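You operate a simulated robot arm through the tools that you are given. There is no shell and no other tool. Be economical: measure what you need, move in short steps, check, and stop when the job is done.

You are at the controls of a simulated robot arm. One attempt, no reset.

JOB
On the island table, make the yellow foam pad and the alloy offcut change places.
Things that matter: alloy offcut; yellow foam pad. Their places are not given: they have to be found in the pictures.

Only the result counts: the job must be done as asked and must still hold three seconds after the hand-in. Knocking over, shifting, dropping, spilling or breaking anything else fails it.

ROBOT AND FRAMES
A 7-joint arm with a two-finger parallel gripper, fixed in place. Base frame: the origin is at the foot of the arm, x ahead of it, y to its left, z up; the work surface is at about z = 0.78. Units: m, degrees, N and s.
With the tool pointing down near the work surface it reaches from about 0.3 to 0.7 m from the base axis. Its first joint turns from -66.0 to 66.0 degrees. Payload 1.57 kg.
Tool frame: the origin (TCP) lies between the finger pads and is the grasp point; the fingertips stand 0.03 m ahead of it; z points along the fingers, y is the line along which they close. Largest opening 0.11 m; finger width 0.024, thickness 0.012; the body of the gripper, 0.048 by 0.112 m, starts 0.078 m behind the TCP.
Orientation is that of the tool frame in the base frame, as a unit quaternion [w, x, y, z]. With the fingers straight down and closing along the base's y, the tool's x points along the base's -x, its y along +y and its z along -z.

CONTROLS
- The arm moves only by the tool step_arm. Its argument "rows" is a list of rows, each a list of 7 numbers: the turn, a rotation vector about the base's x, y, z in degrees, then the shift along the base's x, y, z in m, then the finger opening in m, from 0 to 0.11. In form: [[ax, ay, az, dx, dy, dz, hand], ...]. A call has 1 to 8 rows; each row shifts and turns the commanded pose from where the row before left it. Each row takes 0.2 s and may step no farther than 0.05 m and 8.6 degrees from the row before; otherwise, or with a gripper value out of range, the whole call is refused. Where a pose cannot be reached the arm comes as near as it can. A force on the tool above 40 N (or 10 N above the force at the start of the call, whichever is more), or a blocked arm, ends the call early, and 0.2 s more pass. Each finger travels about 0.108 m/s and halts on what it meets, pressing with about 28 N; the grip force reading is that of the motor and also rises with nothing between the fingers. The clock runs only during rows and for 0.2 s after the last one: add rows that do not move to give the fingers time. The reply holds the time, the measured pose of the TCP, the force on the tool along the base axes, the opening and the grip force, in the units named above and with some noise, and new pictures: "pictures" is both (left out), scene, wrist or none.
- Cameras (640 x 400 px; columns grow to the right, rows downward): "scene" is fixed at [0.1611, -0.3925, 1.3937]; the picture's right is [0.79, -0.61, 0.00], its down [-0.40, -0.52, -0.76] and it looks along [0.46, 0.60, -0.65] (base axes); focal length 371 px, centre (320, 200). "wrist" rides on the gripper at [-0.036, 0, -0.08] in the tool frame; the picture's right is [0.00, -1.00, 0.00], its down [0.97, 0.00, -0.24] and it looks along [0.24, 0.00, 0.97] (tool axes); focal length 218 px, centre (320, 200).
- point_at(camera, pixels): for up to 12 pixels [column, row] of the newest picture of that camera ("zoom" is the newest enlarged one), the place [x, y, z] in the base frame of the surface seen there, good to about 0.002 m. The clock stands still meanwhile.
- enlarge(camera, box): a new picture of the part [left, top, right, bottom] of that camera's present view, enlarged. The clock stands still meanwhile.
- sign_off(): hands the job in; it is judged then, once.

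Work in short steps. Measure before you move; look again where a grasp or a placing could have gone wrong, and mend it. You have 80 turns and 120 pictures in all, those below and enlarged ones among them. Open the gripper and draw the arm clear of the work before you hand the job in, unless the task says otherwise; then end with one line.

The tools are called after ">>>" as name(argument=value, ...) on one line, values as JSON. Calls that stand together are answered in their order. step_arm: Moves the arm, as the interface text tells. Its arguments: {"type":"object","properties":{"rows":{"type":"array","items":{"type":"array","items":{"type":"number"}}},"pictures":{"type":"string","enum":["both","scene","wrist","none"]}},"required":["rows"]} The other tools are called the same way: point_at (camera, pixels) gives the place of the surface under pixels of a picture; enlarge (camera, box) takes an enlarged picture of a part of a camera's view; sign_off () hands the job in.

At the start:

```text
t: 0.0
ee_pos: [0.4889, -0.0366, 1.0603]
tool_rot: [0.0, 0.0, 1.0, 0.0]
wrist_force: [0.0, 0.9, -0.4]
grip_width: 0.1098
gripper_force: 0.1
```

scene: 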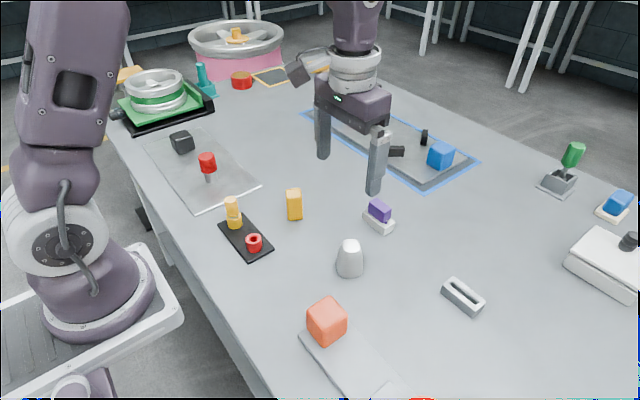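
wrist: 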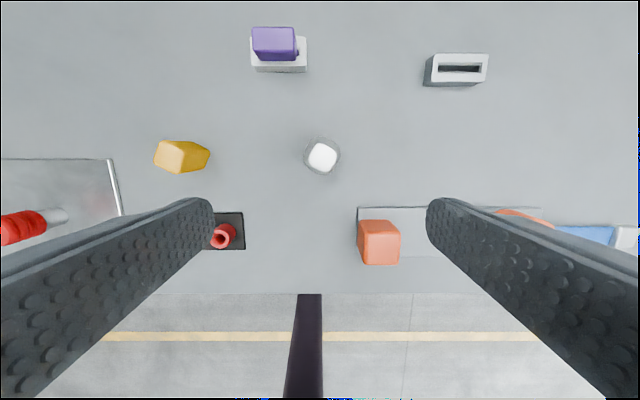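

I see a yellow block near scene (294,204) and grey pieces near (349,258) and (463,296). I'll enlarge to identify them.

>>> enlarge(camera="scene", box=[200, 160, 420, 300])

>>> enlarge(camera="scene", box=[100, 20, 340, 170])

>>> enlarge(camera="scene", box=[280, 230, 640, 400])

>>> enlarge(camera="wrist", box=[130, 0, 510, 240])

```text
2.86 times, centred on (310, 230) of scene
```

zoom: 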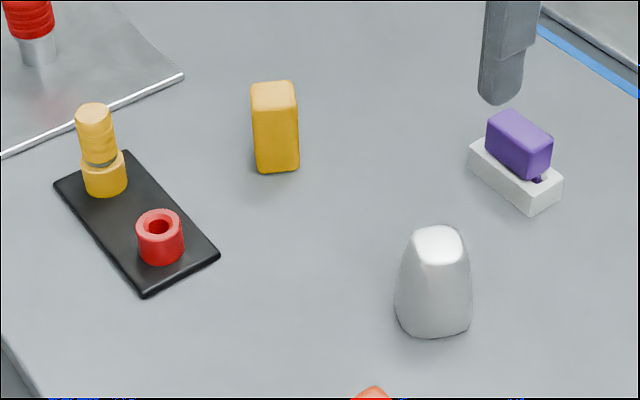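

```text
2.67 times, centred on (220, 95) of scene
```

zoom: 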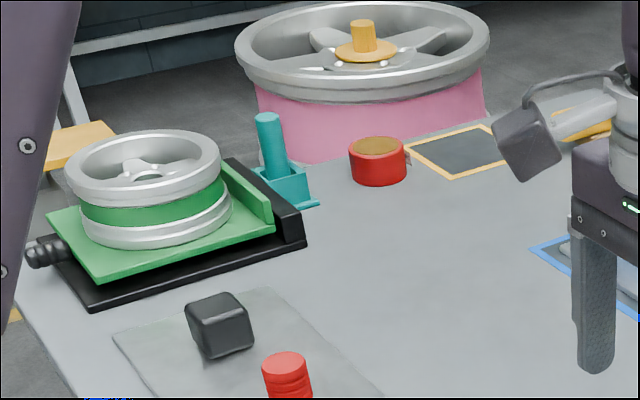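

```text
1.78 times, centred on (460, 315) of scene
```

zoom: 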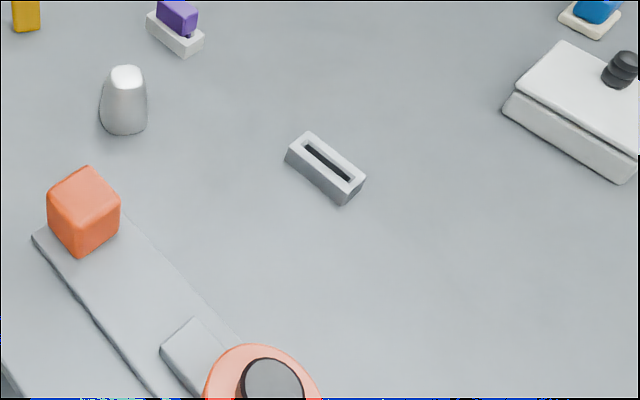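

```text
1.67 times, centred on (320, 120) of wrist
```

zoom: 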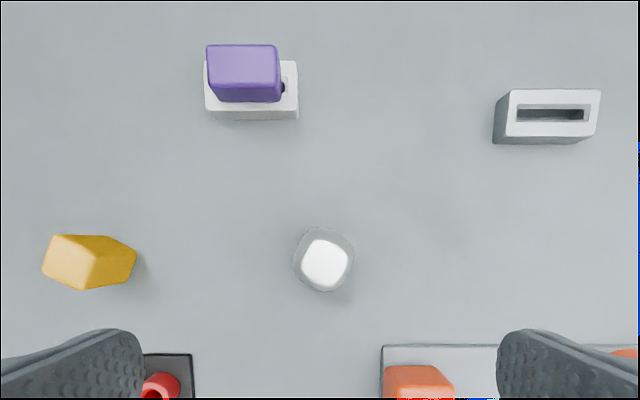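

The freestanding yellow block and the tapered grey piece look like the two objects; the slotted pieces look like holders. I'll measure their outlines.

>>> enlarge(camera="scene", box=[270, 175, 398, 290])

>>> point_at(camera="wrist", pixels=[[321, 157], [311, 146], [333, 146], [311, 169], [333, 169], [170, 158], [183, 142], [208, 151], [183, 173], [158, 150], [205, 158], [320, 185]])

>>> point_at(camera="scene", pixels=[[349, 243], [343, 243], [357, 243], [338, 268], [349, 274], [362, 270], [349, 260], [294, 191], [288, 192], [300, 191], [294, 216], [300, 215]])

```text
3.48 times, centred on (334, 232) of scene
```

zoom: 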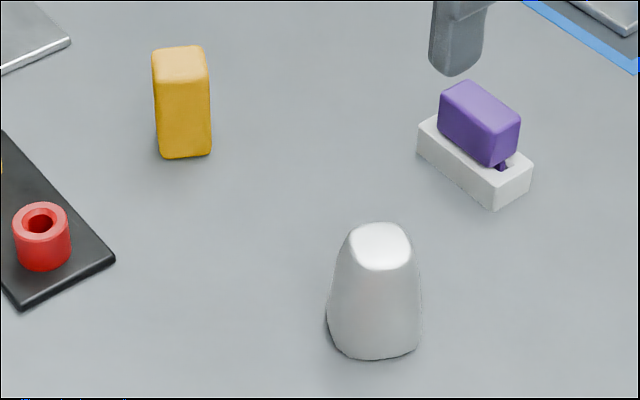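

```text
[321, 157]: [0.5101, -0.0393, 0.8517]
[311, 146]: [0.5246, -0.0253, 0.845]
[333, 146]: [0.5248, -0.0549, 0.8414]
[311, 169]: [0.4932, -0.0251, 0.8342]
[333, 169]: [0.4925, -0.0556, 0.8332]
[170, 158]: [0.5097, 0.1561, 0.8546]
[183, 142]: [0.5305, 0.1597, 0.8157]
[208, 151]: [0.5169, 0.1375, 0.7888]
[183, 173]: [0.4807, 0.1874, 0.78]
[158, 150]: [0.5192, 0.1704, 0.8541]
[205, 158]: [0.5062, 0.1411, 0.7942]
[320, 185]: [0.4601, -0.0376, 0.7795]
```

```text
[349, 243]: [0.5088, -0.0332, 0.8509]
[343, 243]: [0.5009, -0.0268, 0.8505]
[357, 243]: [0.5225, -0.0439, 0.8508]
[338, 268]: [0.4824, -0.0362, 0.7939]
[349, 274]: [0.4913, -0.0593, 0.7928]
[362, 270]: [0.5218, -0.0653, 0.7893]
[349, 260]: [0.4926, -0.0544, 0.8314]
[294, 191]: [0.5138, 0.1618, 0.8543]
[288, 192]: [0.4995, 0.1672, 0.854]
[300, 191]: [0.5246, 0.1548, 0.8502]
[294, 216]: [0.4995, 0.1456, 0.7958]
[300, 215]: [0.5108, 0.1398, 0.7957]
```

The tapered offcut is at about (0.509,-0.040) with its top at 0.851. The yellow pad is at about (0.511,0.157) with its top at 0.854. I'll move over the yellow pad to view it from above.

>>> step_arm(rows=[[0, 0, 0, 0.0, 0.049, 0, 0.11], [0, 0, 0, 0.0, 0.049, 0, 0.11], [0, 0, 0, 0.0, 0.049, 0, 0.11], [0, 0, 0, -0.01, 0.047, 0, 0.11], [0, 0, 0, 0, 0, 0, 0.11]], pictures="wrist")

>>> enlarge(camera="wrist", box=[240, 90, 400, 190])

```text
t: 1.2
ee_pos: [0.4787, 0.1567, 1.0593]
tool_rot: [-0.001, -0.001, 1.0, 0.0]
wrist_force: [-0.2, 0.1, -0.9]
grip_width: 0.1101
gripper_force: 0.1
```

wrist: 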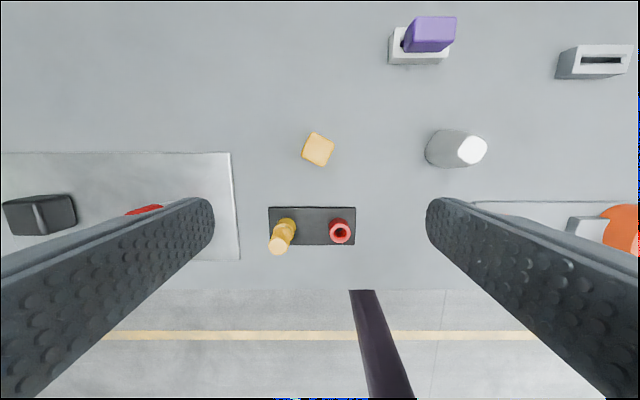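

```text
4.00 times, centred on (320, 140) of wrist
```

zoom: 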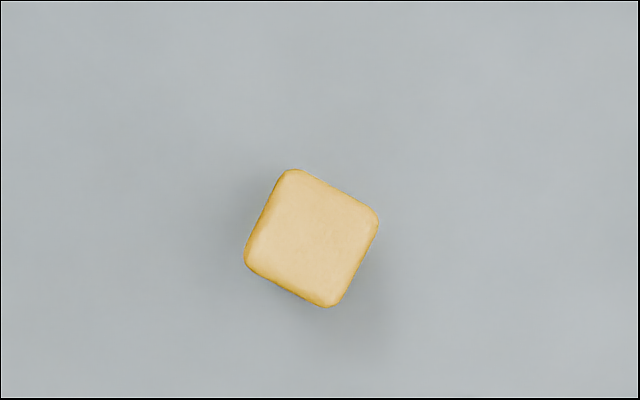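

The pad is square and its edge is turned about 28° in the zoom (corners 291,169 / 379,216 / 328,307 / 245,265). I'll measure its corners.

>>> point_at(camera="zoom", pixels=[[295, 180], [368, 218], [325, 292], [255, 258], [312, 238]])

>>> enlarge(camera="wrist", box=[400, 100, 520, 180])

```text
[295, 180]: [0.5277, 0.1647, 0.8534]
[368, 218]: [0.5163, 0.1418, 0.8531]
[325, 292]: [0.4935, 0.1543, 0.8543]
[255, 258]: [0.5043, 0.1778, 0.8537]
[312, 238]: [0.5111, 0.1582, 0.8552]
```

```text
5.00 times, centred on (460, 140) of wrist
```

zoom: 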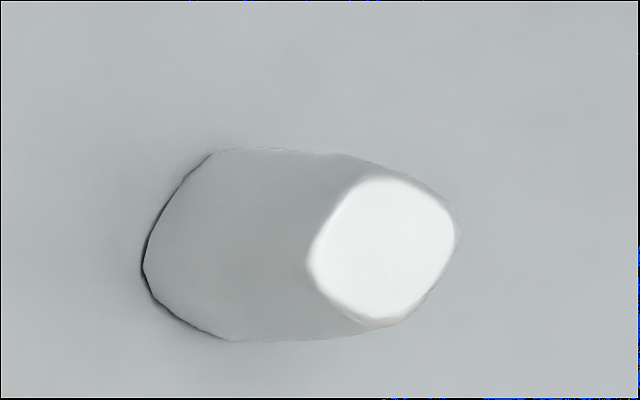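

The pad centre is (0.5105,0.1597) with sides of about 0.029 turned -27°. I'll turn, align and descend part way.

>>> step_arm(rows=[[0, 0, -6.75, 0.016, 0.0015, -0.03, 0.08], [0, 0, -6.75, 0.016, 0.0015, -0.03, 0.08], [0, 0, -6.75, 0, 0, -0.04, 0.08], [0, 0, -6.75, 0, 0, -0.04, 0.08], [0, 0, 0, 0, 0, 0, 0.08]], pictures="wrist")

```text
t: 2.4
ee_pos: [0.5115, 0.16, 0.9194]
tool_rot: [0.0, 0.234, 0.972, 0.0]
wrist_force: [-1.1, 0.8, 0.1]
grip_width: 0.0799
gripper_force: 0.1
```

wrist: 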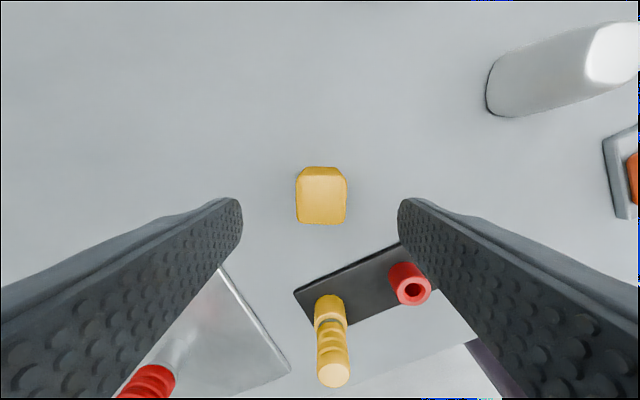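

Aligned: the pad is square between the fingers at (321,195). I'll descend to z≈0.818 and close.

>>> step_arm(rows=[[0, 0, 0, 0, 0, -0.04, 0.08], [0, 0, 0, 0, 0, -0.04, 0.08], [0, 0, 0, -0.0005, 0, -0.021, 0.08], [0, 0, 0, 0, 0, 0, 0.08], [0, 0, 0, 0, 0, 0, 0.02], [0, 0, 0, 0, 0, 0, 0.02], [0, 0, 0, 0, 0, 0, 0.02], [0, 0, 0, 0, 0, 0, 0.02]], pictures="both")

```text
t: 4.2
ee_pos: [0.5103, 0.1608, 0.8191]
tool_rot: [0.0, 0.234, 0.972, 0.0]
wrist_force: [-0.2, -0.4, 0.5]
grip_width: 0.035
gripper_force: 27.9
```

scene: 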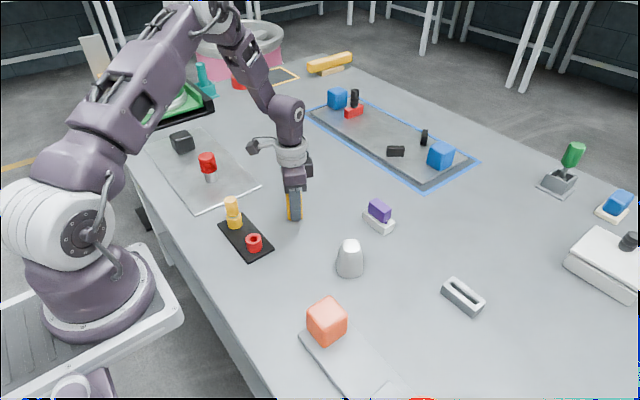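
wrist: 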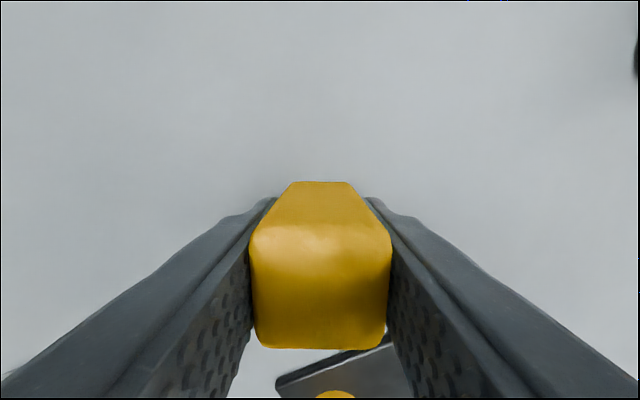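

The pad is gripped at 0.035 m. I'll lift it and carry it to a parking spot at y≈0.065.

>>> step_arm(rows=[[0, 0, 0, 0, 0, 0.03, 0.02], [0, 0, 0, 0, 0, 0.03, 0.02], [0, 0, 0, 0, -0.032, 0, 0.02], [0, 0, 0, 0, -0.032, 0, 0.02], [0, 0, 0, 0, -0.032, 0, 0.02], [0, 0, 0, 0, 0, 0, 0.02], [0, 0, 0, 0, 0, -0.03, 0.02]], pictures="both")

```text
t: 5.8
ee_pos: [0.511, 0.0646, 0.8502]
tool_rot: [0.0, 0.233, 0.972, 0.0]
wrist_force: [-0.3, 0.6, 0.0]
grip_width: 0.0347
gripper_force: 28.8
```

scene: 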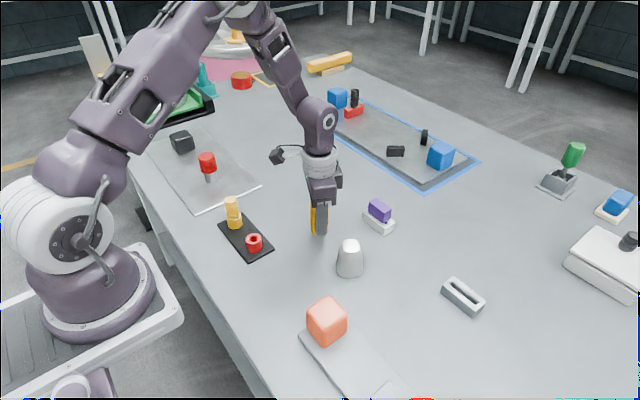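
wrist: 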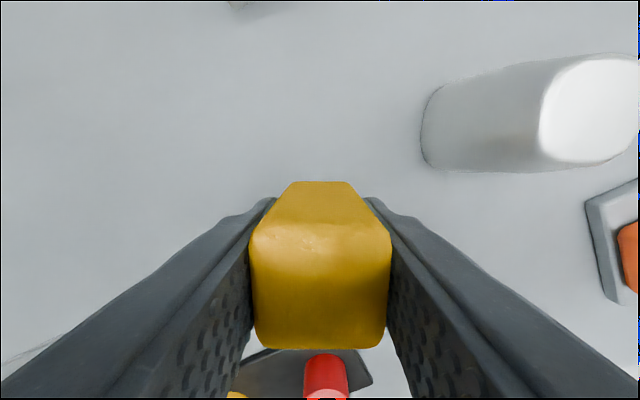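

The pad is held steadily with clear table below it. I'll lower it to the grasp height, release to 0.07 and rise.

>>> step_arm(rows=[[0, 0, 0, 0, 0, -0.02, 0.02], [0, 0, 0, 0, 0, -0.0105, 0.02], [0, 0, 0, 0, 0, 0, 0.02], [0, 0, 0, 0, 0, 0, 0.07], [0, 0, 0, 0, 0, 0, 0.07], [0, 0, 0, 0, 0, 0, 0.07]], pictures="wrist")

```text
t: 7.2
ee_pos: [0.5116, 0.0642, 0.8178]
tool_rot: [0.001, 0.233, 0.972, 0.001]
wrist_force: [-0.3, 0.0, 0.0]
grip_width: 0.0698
gripper_force: 0.1
```

wrist: 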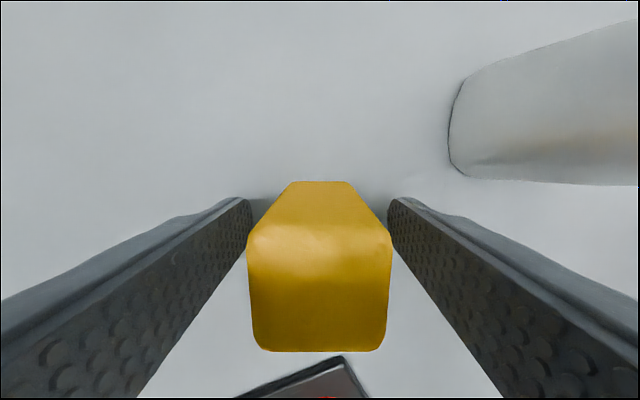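

Released and standing. I'll rise and move over the offcut, with the wrist turned back for a square view.

>>> step_arm(rows=[[0, 0, 0, 0, 0, 0.05, 0.07], [0, 0, 0, 0, 0, 0.05, 0.07], [0, 0, 6.75, 0, -0.02, 0.04, 0.08], [0, 0, 6.75, -0.005, -0.042, 0.03, 0.1], [0, 0, 6.75, -0.015, -0.042, 0, 0.1], [0, 0, 6.75, 0, 0, 0, 0.1], [0, 0, 0, 0, 0, 0, 0.1]], pictures="both")

>>> enlarge(camera="wrist", box=[256, 90, 384, 170])

```text
refused: row 4 steps farther than a row can; nothing moved
```

```text
5.00 times, centred on (320, 130) of wrist
```

zoom: 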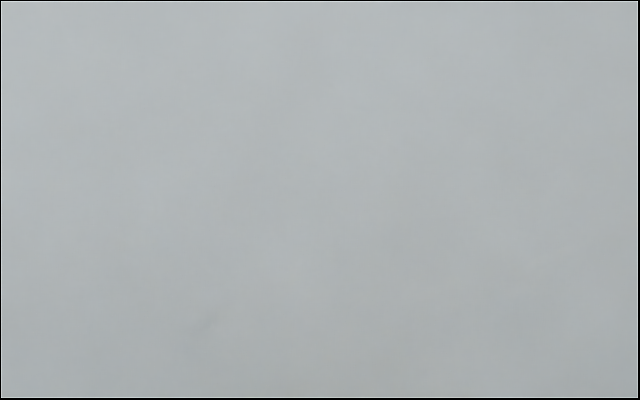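

One row was too long, so nothing moved. I'll retry with smaller steps.

>>> step_arm(rows=[[0, 0, 0, 0, 0, 0.05, 0.07], [0, 0, 0, 0, 0, 0.05, 0.07], [0, 0, 6.75, 0, -0.02, 0.04, 0.08], [0, 0, 6.75, -0.005, -0.032, 0.03, 0.1], [0, 0, 6.75, -0.015, -0.042, 0, 0.1], [0, 0, 6.75, 0, -0.01, 0, 0.1], [0, 0, 0, 0, 0, 0, 0.1]], pictures="both")

>>> enlarge(camera="wrist", box=[256, 90, 384, 170])

```text
t: 8.8
ee_pos: [0.4902, -0.0405, 0.9892]
tool_rot: [0.0, -0.002, 1.0, 0.0]
wrist_force: [1.0, 0.0, 0.2]
grip_width: 0.0998
gripper_force: 0.1
```

scene: 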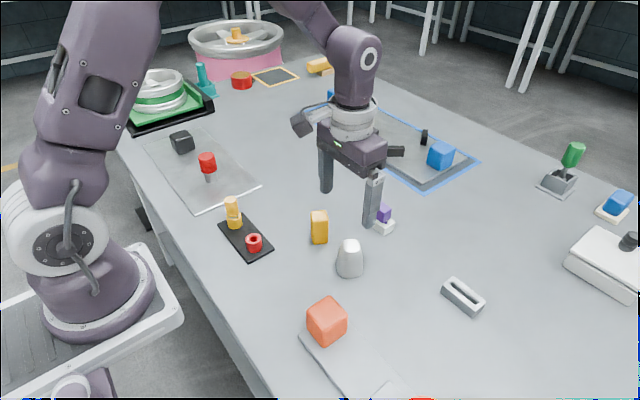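
wrist: 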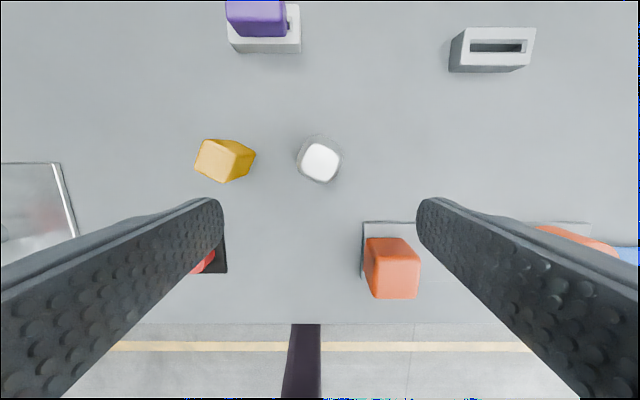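

```text
5.00 times, centred on (320, 130) of wrist
```

zoom: 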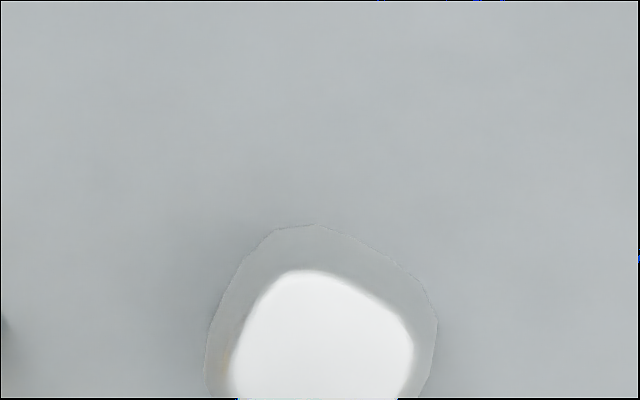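

I need the whole piece in view, so I'll enlarge a lower box.

>>> enlarge(camera="wrist", box=[272, 125, 368, 185])

```text
6.67 times, centred on (320, 155) of wrist
```

zoom: 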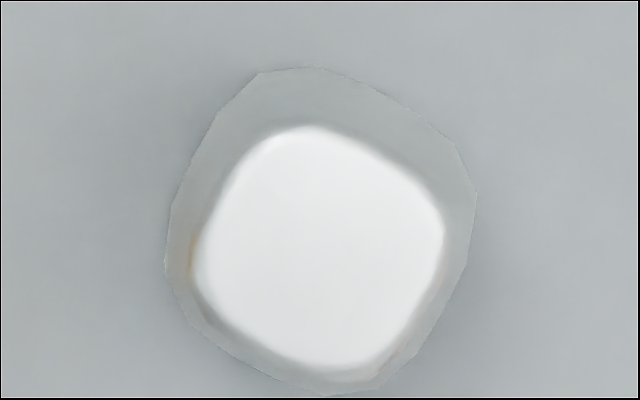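

The offcut's section is a rounded square turned about 31°. I'll measure the top and the lower outline.

>>> point_at(camera="zoom", pixels=[[300, 140], [430, 220], [345, 355], [207, 268], [320, 247], [375, 165], [240, 195], [260, 325], [410, 300]])

>>> point_at(camera="scene", pixels=[[338, 272], [345, 276], [352, 277], [362, 272], [338, 260], [362, 260], [340, 255], [359, 252], [350, 255], [350, 268], [319, 214], [319, 240]])

```text
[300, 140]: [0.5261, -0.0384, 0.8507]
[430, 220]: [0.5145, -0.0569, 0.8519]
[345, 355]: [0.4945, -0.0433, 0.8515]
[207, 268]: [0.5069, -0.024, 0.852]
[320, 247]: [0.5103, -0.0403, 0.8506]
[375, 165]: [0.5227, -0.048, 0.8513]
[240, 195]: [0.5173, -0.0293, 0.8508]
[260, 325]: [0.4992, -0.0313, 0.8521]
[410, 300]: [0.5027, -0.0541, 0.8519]
```

```text
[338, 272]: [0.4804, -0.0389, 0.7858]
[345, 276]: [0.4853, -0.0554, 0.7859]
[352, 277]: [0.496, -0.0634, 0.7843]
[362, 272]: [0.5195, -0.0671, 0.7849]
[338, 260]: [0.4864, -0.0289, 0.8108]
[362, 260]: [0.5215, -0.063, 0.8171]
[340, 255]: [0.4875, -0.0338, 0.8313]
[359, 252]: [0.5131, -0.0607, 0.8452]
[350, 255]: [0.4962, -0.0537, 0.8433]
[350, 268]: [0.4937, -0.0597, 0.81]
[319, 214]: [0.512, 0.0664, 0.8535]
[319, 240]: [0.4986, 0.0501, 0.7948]
```

The offcut centre is (0.5105,-0.0406), turned -31°, and the sides steepen toward the base, so I'll grip low. First I'll turn, align and descend part way.

>>> step_arm(rows=[[0, 0, -7.75, 0.01, 0, -0.01, 0.085], [0, 0, -7.75, 0.0103, 0, -0.01, 0.085], [0, 0, -7.75, 0, 0, -0.02, 0.085], [0, 0, -7.75, 0, 0, -0.03, 0.085], [0, 0, 0, 0, 0, 0, 0.085]], pictures="both")

```text
t: 10.0
ee_pos: [0.5112, -0.0407, 0.9193]
tool_rot: [-0.001, 0.267, 0.964, 0.0]
wrist_force: [-0.5, -0.5, -0.2]
grip_width: 0.0848
gripper_force: 0.0
```

scene: 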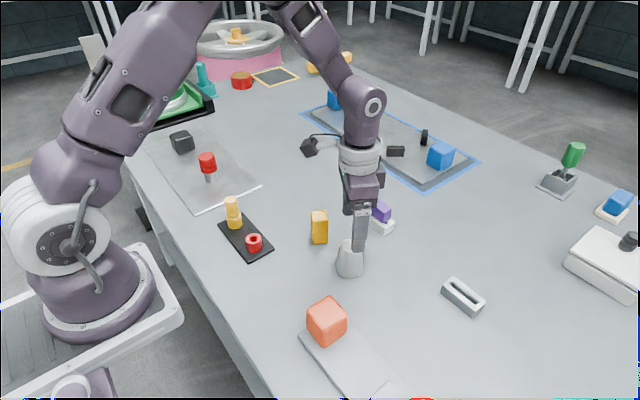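
wrist: 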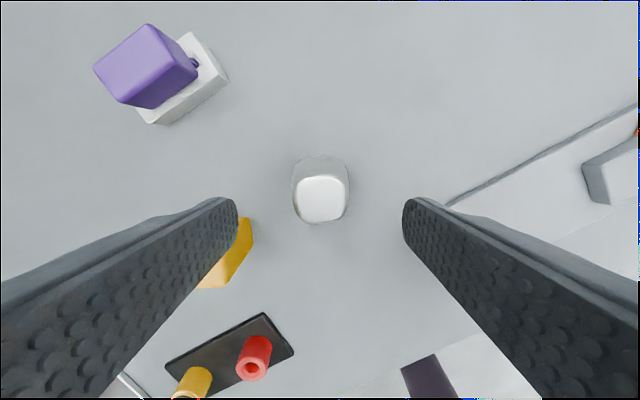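

Aligned, with the offcut at (321,192) between the fingers. I'll narrow to 0.075 to stay clear of the pad, descend to z≈0.814 and close.

>>> step_arm(rows=[[0, 0, 0, 0, 0, -0.04, 0.075], [0, 0, 0, -0.0005, 0, -0.04, 0.075], [0, 0, 0, 0, 0, -0.0255, 0.075], [0, 0, 0, 0, 0, 0, 0.075], [0, 0, 0, 0, 0, 0, 0.03], [0, 0, 0, 0, 0, 0, 0.03], [0, 0, 0, 0, 0, 0, 0.03]], pictures="both")

```text
t: 11.6
ee_pos: [0.5094, -0.0387, 0.8135]
tool_rot: [0.0, 0.267, 0.964, 0.0]
wrist_force: [-0.2, -0.2, -0.4]
grip_width: 0.0541
gripper_force: 27.7
```

scene: 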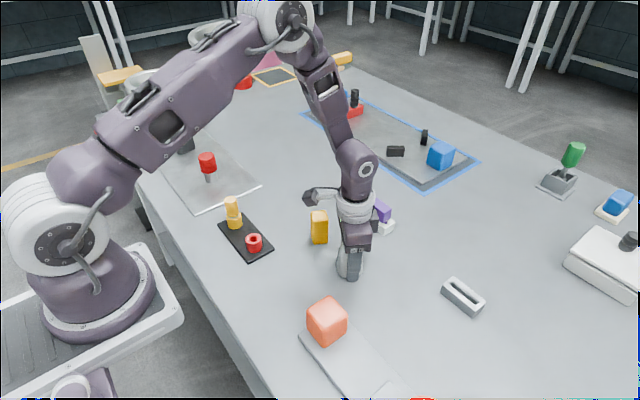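
wrist: 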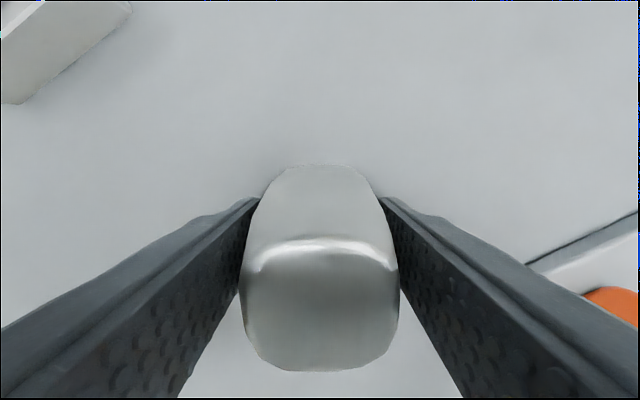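

Gripped low at 0.054. I'll do a small test lift of 0.03.

>>> step_arm(rows=[[0, 0, 0, 0, 0, 0.01, 0.03], [0, 0, 0, 0, 0, 0.01, 0.03], [0, 0, 0, 0, 0, 0.01, 0.03], [0, 0, 0, 0, 0, 0, 0.03]], pictures="both")

>>> enlarge(camera="scene", box=[270, 190, 430, 290])

```text
t: 12.6
ee_pos: [0.5108, -0.0394, 0.8441]
tool_rot: [0.0, 0.267, 0.964, 0.0]
wrist_force: [0.1, -1.2, -2.9]
grip_width: 0.0544
gripper_force: 27.9
```

scene: 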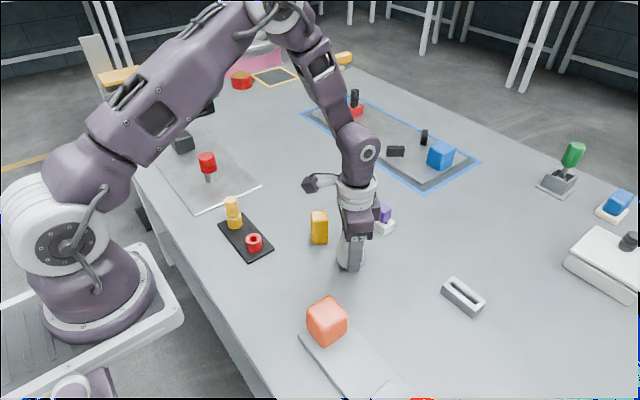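
wrist: 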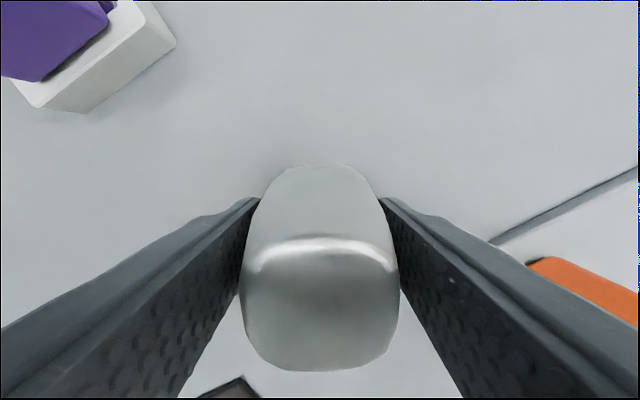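

```text
4.00 times, centred on (350, 240) of scene
```

zoom: 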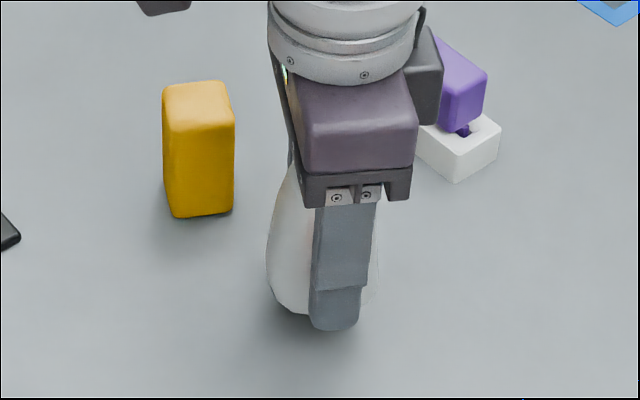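

The offcut is held with no slip (about 0.3 kg). I'll lift it clear of the pad and carry it to y≈0.160.

>>> step_arm(rows=[[0, 0, 0, 0, 0, 0.03, 0.03], [0, 0, 0, 0, 0, 0.03, 0.03], [0, 0, 0, 0, 0, 0.03, 0.03], [0, 0, 0, 0, 0.02, 0, 0.03], [0, 0, 0, 0, 0.03, 0, 0.03], [0, 0, 0, 0, 0.03, 0, 0.03], [0, 0, 0, 0, 0.03, 0, 0.03], [0, 0, 0, 0, 0.03, 0, 0.03]], pictures="scene")

>>> step_arm(rows=[[0, 0, 0, 0, 0.03, 0, 0.03], [0, 0, 0, 0, 0.02, 0, 0.03], [0, 0, 0, 0, 0.01, 0, 0.03], [0, 0, 0, 0, 0, 0, 0.03]], pictures="both")

```text
t: 14.4
ee_pos: [0.5118, 0.0995, 0.9328]
tool_rot: [0.0, 0.266, 0.964, 0.001]
wrist_force: [-0.3, -0.1, -2.1]
grip_width: 0.0541
gripper_force: 28.1
```

scene: 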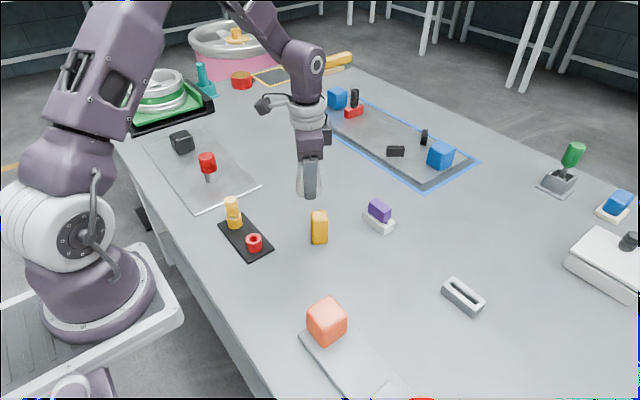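

```text
t: 15.4
ee_pos: [0.5109, 0.1598, 0.9331]
tool_rot: [0.0, 0.267, 0.964, 0.0]
wrist_force: [0.5, 0.7, -3.4]
grip_width: 0.0539
gripper_force: 27.9
```

scene: 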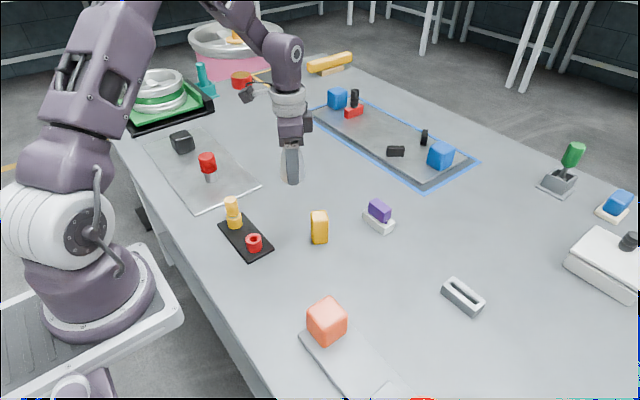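
wrist: 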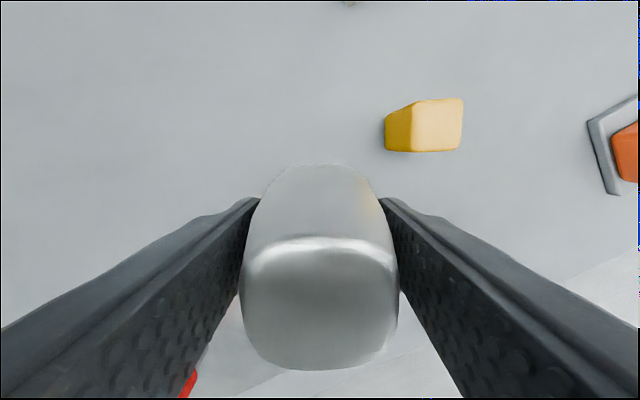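

The offcut is over the target at (0.511,0.160). I'll lower it to the original grasp height, with a short settle before release.

>>> step_arm(rows=[[0, 0, 0, 0, 0, -0.035, 0.03], [0, 0, 0, 0, 0, -0.035, 0.03], [0, 0, 0, 0, 0, -0.03, 0.03], [0, 0, 0, 0, 0, -0.012, 0.03], [0, 0, 0, 0, 0, -0.008, 0.03], [0, 0, 0, 0, 0, 0, 0.03]], pictures="scene")

```text
t: 16.8
ee_pos: [0.5103, 0.1597, 0.8132]
tool_rot: [0.0, 0.267, 0.964, 0.0]
wrist_force: [-0.1, 0.8, -2.4]
grip_width: 0.0539
gripper_force: 28.1
```

scene: 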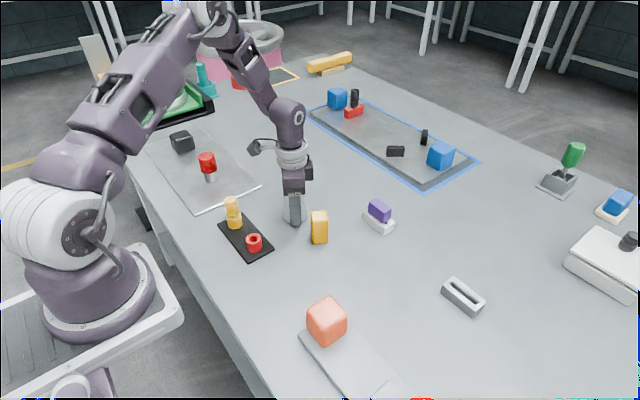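

The wrist still carries about 2.4 N, so the offcut is not quite resting. I'll nudge it down slightly, then release.

>>> step_arm(rows=[[0, 0, 0, 0, 0, -0.0008, 0.03], [0, 0, 0, 0, 0, 0, 0.03], [0, 0, 0, 0, 0, 0, 0.06], [0, 0, 0, 0, 0, 0, 0.075], [0, 0, 0, 0, 0, 0, 0.075], [0, 0, 0, 0, 0, 0.03, 0.075], [0, 0, 0, 0, 0, 0.04, 0.075], [0, 0, 0, 0, 0, 0.04, 0.075]], pictures="both")

```text
t: 18.6
ee_pos: [0.5102, 0.1599, 0.9223]
tool_rot: [0.0, 0.266, 0.964, 0.0]
wrist_force: [0.1, -0.7, -0.2]
grip_width: 0.0753
gripper_force: 0.1
```

scene: 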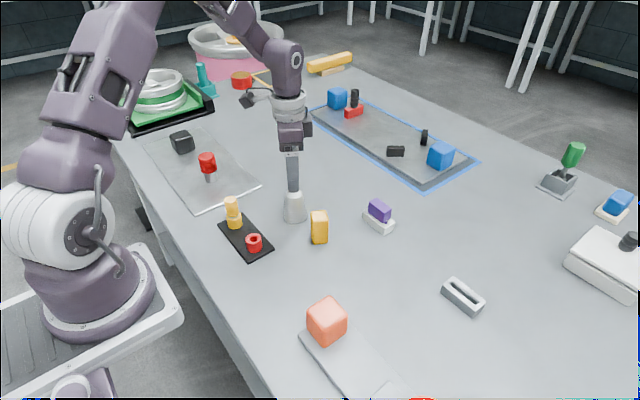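
wrist: 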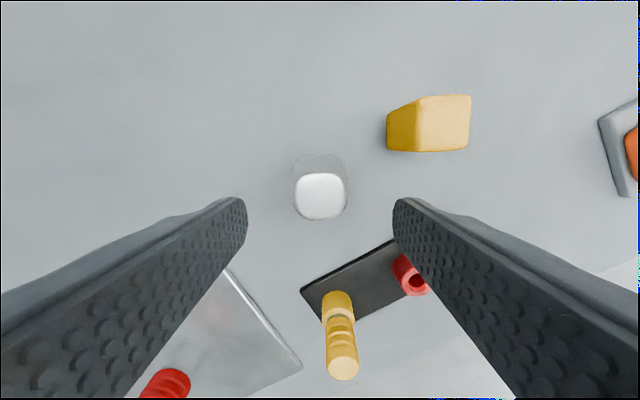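

The offcut stands at the pad's old place. Next I'll move over the pad at (0.511,0.064), with the wrist back to -27°, and check.

>>> step_arm(rows=[[0, 0, 4, 0, -0.045, 0, 0.075], [0, 0, 0, 0.001, -0.0445, 0, 0.07], [0, 0, 0, 0, -0.006, 0, 0.07], [0, 0, 0, 0, 0, 0, 0.07]], pictures="wrist")

>>> point_at(camera="wrist", pixels=[[302, 178], [340, 178], [302, 215], [340, 215], [321, 197]])

```text
t: 19.6
ee_pos: [0.5123, 0.0646, 0.9233]
tool_rot: [-0.001, 0.234, 0.972, 0.0]
wrist_force: [-0.7, 0.3, 0.1]
grip_width: 0.07
gripper_force: 0.2
```

wrist: 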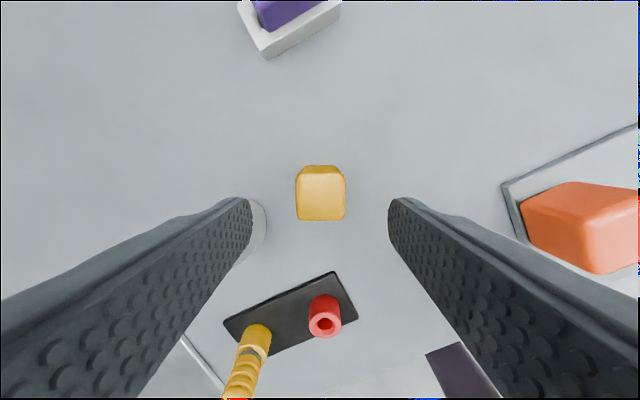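

```text
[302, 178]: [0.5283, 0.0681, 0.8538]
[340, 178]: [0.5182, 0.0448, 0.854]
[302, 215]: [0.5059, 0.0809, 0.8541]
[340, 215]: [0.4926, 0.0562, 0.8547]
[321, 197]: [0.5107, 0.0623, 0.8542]
```

The pad is centred between the fingers at (320,195). I'll descend, grip and lift.

>>> step_arm(rows=[[0, 0, 0, 0, -0.001, -0.045, 0.065], [0, 0, 0, -0.0005, 0, -0.045, 0.065], [0, 0, 0, 0, 0, -0.014, 0.065], [0, 0, 0, 0, 0, 0, 0.02], [0, 0, 0, 0, 0, 0, 0.02], [0, 0, 0, 0, 0, 0, 0.02], [0, 0, 0, 0, 0, 0, 0.02]], pictures="none")

>>> step_arm(rows=[[0, 0, 0, 0, 0, 0.025, 0.02], [0, 0, 0, 0, 0, 0.025, 0.02], [0, 0, 0, 0, -0.035, 0, 0.02], [0, 0, 0, 0, -0.035, 0, 0.02], [0, 0, 0, 0, -0.034, 0, 0.02], [0, 0, 0, 0, 0, 0, 0.02]], pictures="both")

```text
t: 21.2
ee_pos: [0.5111, 0.0628, 0.8197]
tool_rot: [0.001, 0.234, 0.972, 0.0]
wrist_force: [-0.6, 0.0, 0.1]
grip_width: 0.0352
gripper_force: 27.9
```

```text
t: 22.6
ee_pos: [0.5104, -0.04, 0.8695]
tool_rot: [0.0, 0.233, 0.972, -0.001]
wrist_force: [0.1, 0.3, -1.3]
grip_width: 0.0352
gripper_force: 28.0
```

scene: 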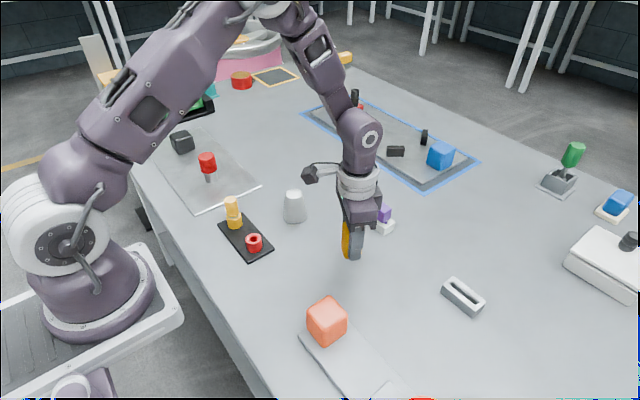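
wrist: 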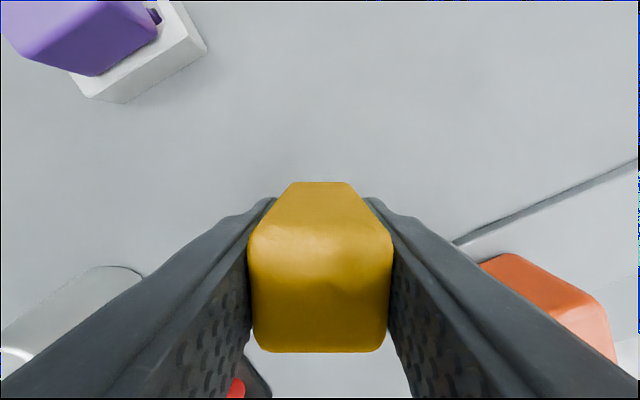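

The pad is held at (0.5104,-0.040). I'll lower it by 0.0505, release and rise.

>>> step_arm(rows=[[0, 0, 0, 0, -0.0005, -0.025, 0.02], [0, 0, 0, 0, 0, -0.0175, 0.02], [0, 0, 0, 0, 0, -0.008, 0.02], [0, 0, 0, 0, 0, 0, 0.02], [0, 0, 0, 0, 0, 0, 0.065], [0, 0, 0, 0, 0, 0, 0.065], [0, 0, 0, 0, 0, 0, 0.065]], pictures="none")

>>> step_arm(rows=[[0, 0, 0, 0, 0, 0.045, 0.065], [0, 0, 0, 0, 0, 0.045, 0.065], [0, 0, 6.75, 0, 0, 0.04, 0.065], [0, 0, 6.75, 0, 0.02, 0.04, 0.1], [0, 0, 6.75, -0.015, 0.03, 0, 0.1], [0, 0, 6.75, -0.015, 0.03, 0, 0.1], [0, 0, 0, 0, 0.02, 0, 0.1]], pictures="both")

```text
t: 24.2
ee_pos: [0.5113, -0.0413, 0.818]
tool_rot: [0.0, 0.234, 0.972, 0.0]
wrist_force: [0.2, -0.2, 0.8]
grip_width: 0.065
gripper_force: 0.0
```

```text
t: 25.8
ee_pos: [0.4806, 0.0591, 0.9884]
tool_rot: [-0.001, -0.001, 1.0, 0.0]
wrist_force: [0.2, -0.7, -0.4]
grip_width: 0.1001
gripper_force: 0.0
```

scene: 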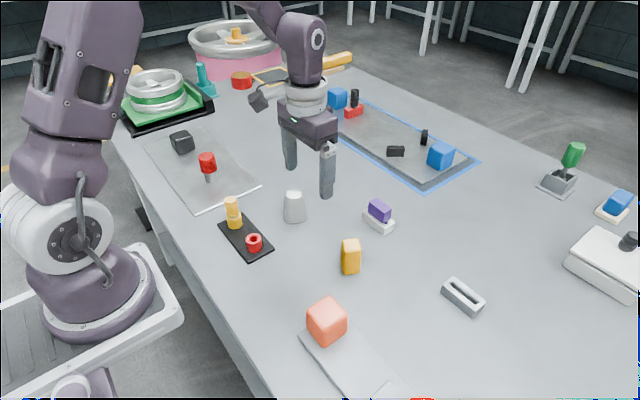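
wrist: 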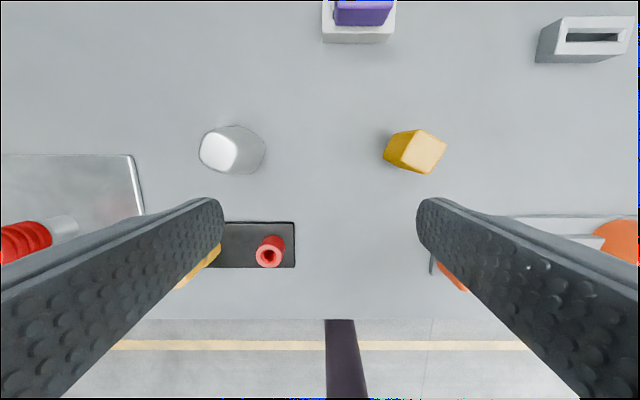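

Both pieces stand upright in each other's places. I'll check their positions.

>>> point_at(camera="wrist", pixels=[[220, 150], [205, 152], [233, 152], [220, 135], [220, 167], [425, 152], [419, 135], [443, 150], [428, 169], [408, 157]])

>>> step_arm(rows=[[0, 0, 0, -0.02, 0, 0.04, 0.1], [0, 0, 0, -0.02, 0, 0.04, 0.1], [0, 0, 0, 0, 0, 0, 0.1]], pictures="both")

```text
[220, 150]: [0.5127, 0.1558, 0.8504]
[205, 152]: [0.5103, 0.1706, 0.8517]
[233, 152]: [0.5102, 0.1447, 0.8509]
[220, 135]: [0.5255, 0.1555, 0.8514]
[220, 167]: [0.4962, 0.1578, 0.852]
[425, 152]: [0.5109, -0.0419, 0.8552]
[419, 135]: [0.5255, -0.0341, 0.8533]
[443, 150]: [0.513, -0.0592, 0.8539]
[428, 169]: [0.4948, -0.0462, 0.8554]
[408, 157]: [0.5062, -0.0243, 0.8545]
```

```text
t: 26.6
ee_pos: [0.4395, 0.06, 1.0687]
tool_rot: [0.001, -0.002, 1.0, 0.0]
wrist_force: [-0.3, -0.1, 0.0]
grip_width: 0.1003
gripper_force: 0.0
```

scene: 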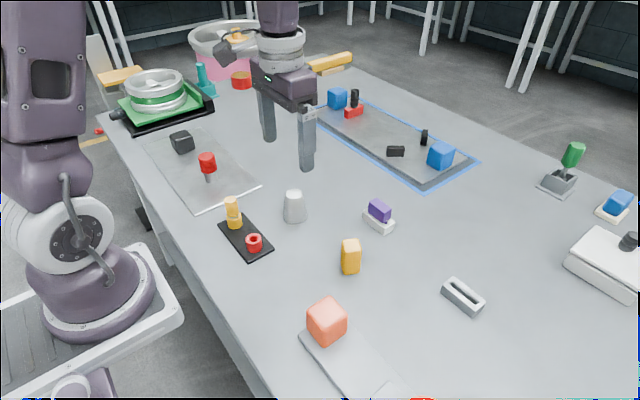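
wrist: 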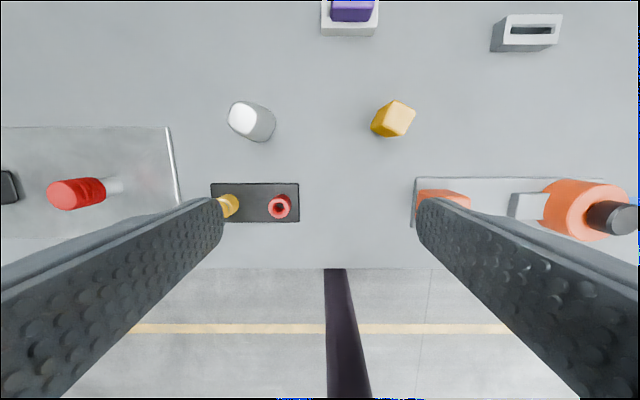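

The offcut is at about (0.511,0.158) and the pad at about (0.510,-0.041), each within about 2 mm of the other's old spot. The arm is clear and nothing else moved, so I'm handing in.

>>> sign_off()

```text
The job is handed in.
```

The yellow foam pad and the alloy offcut have changed places: both stand upright within about 2 mm of each other's original spot, and nothing else on the table was moved.
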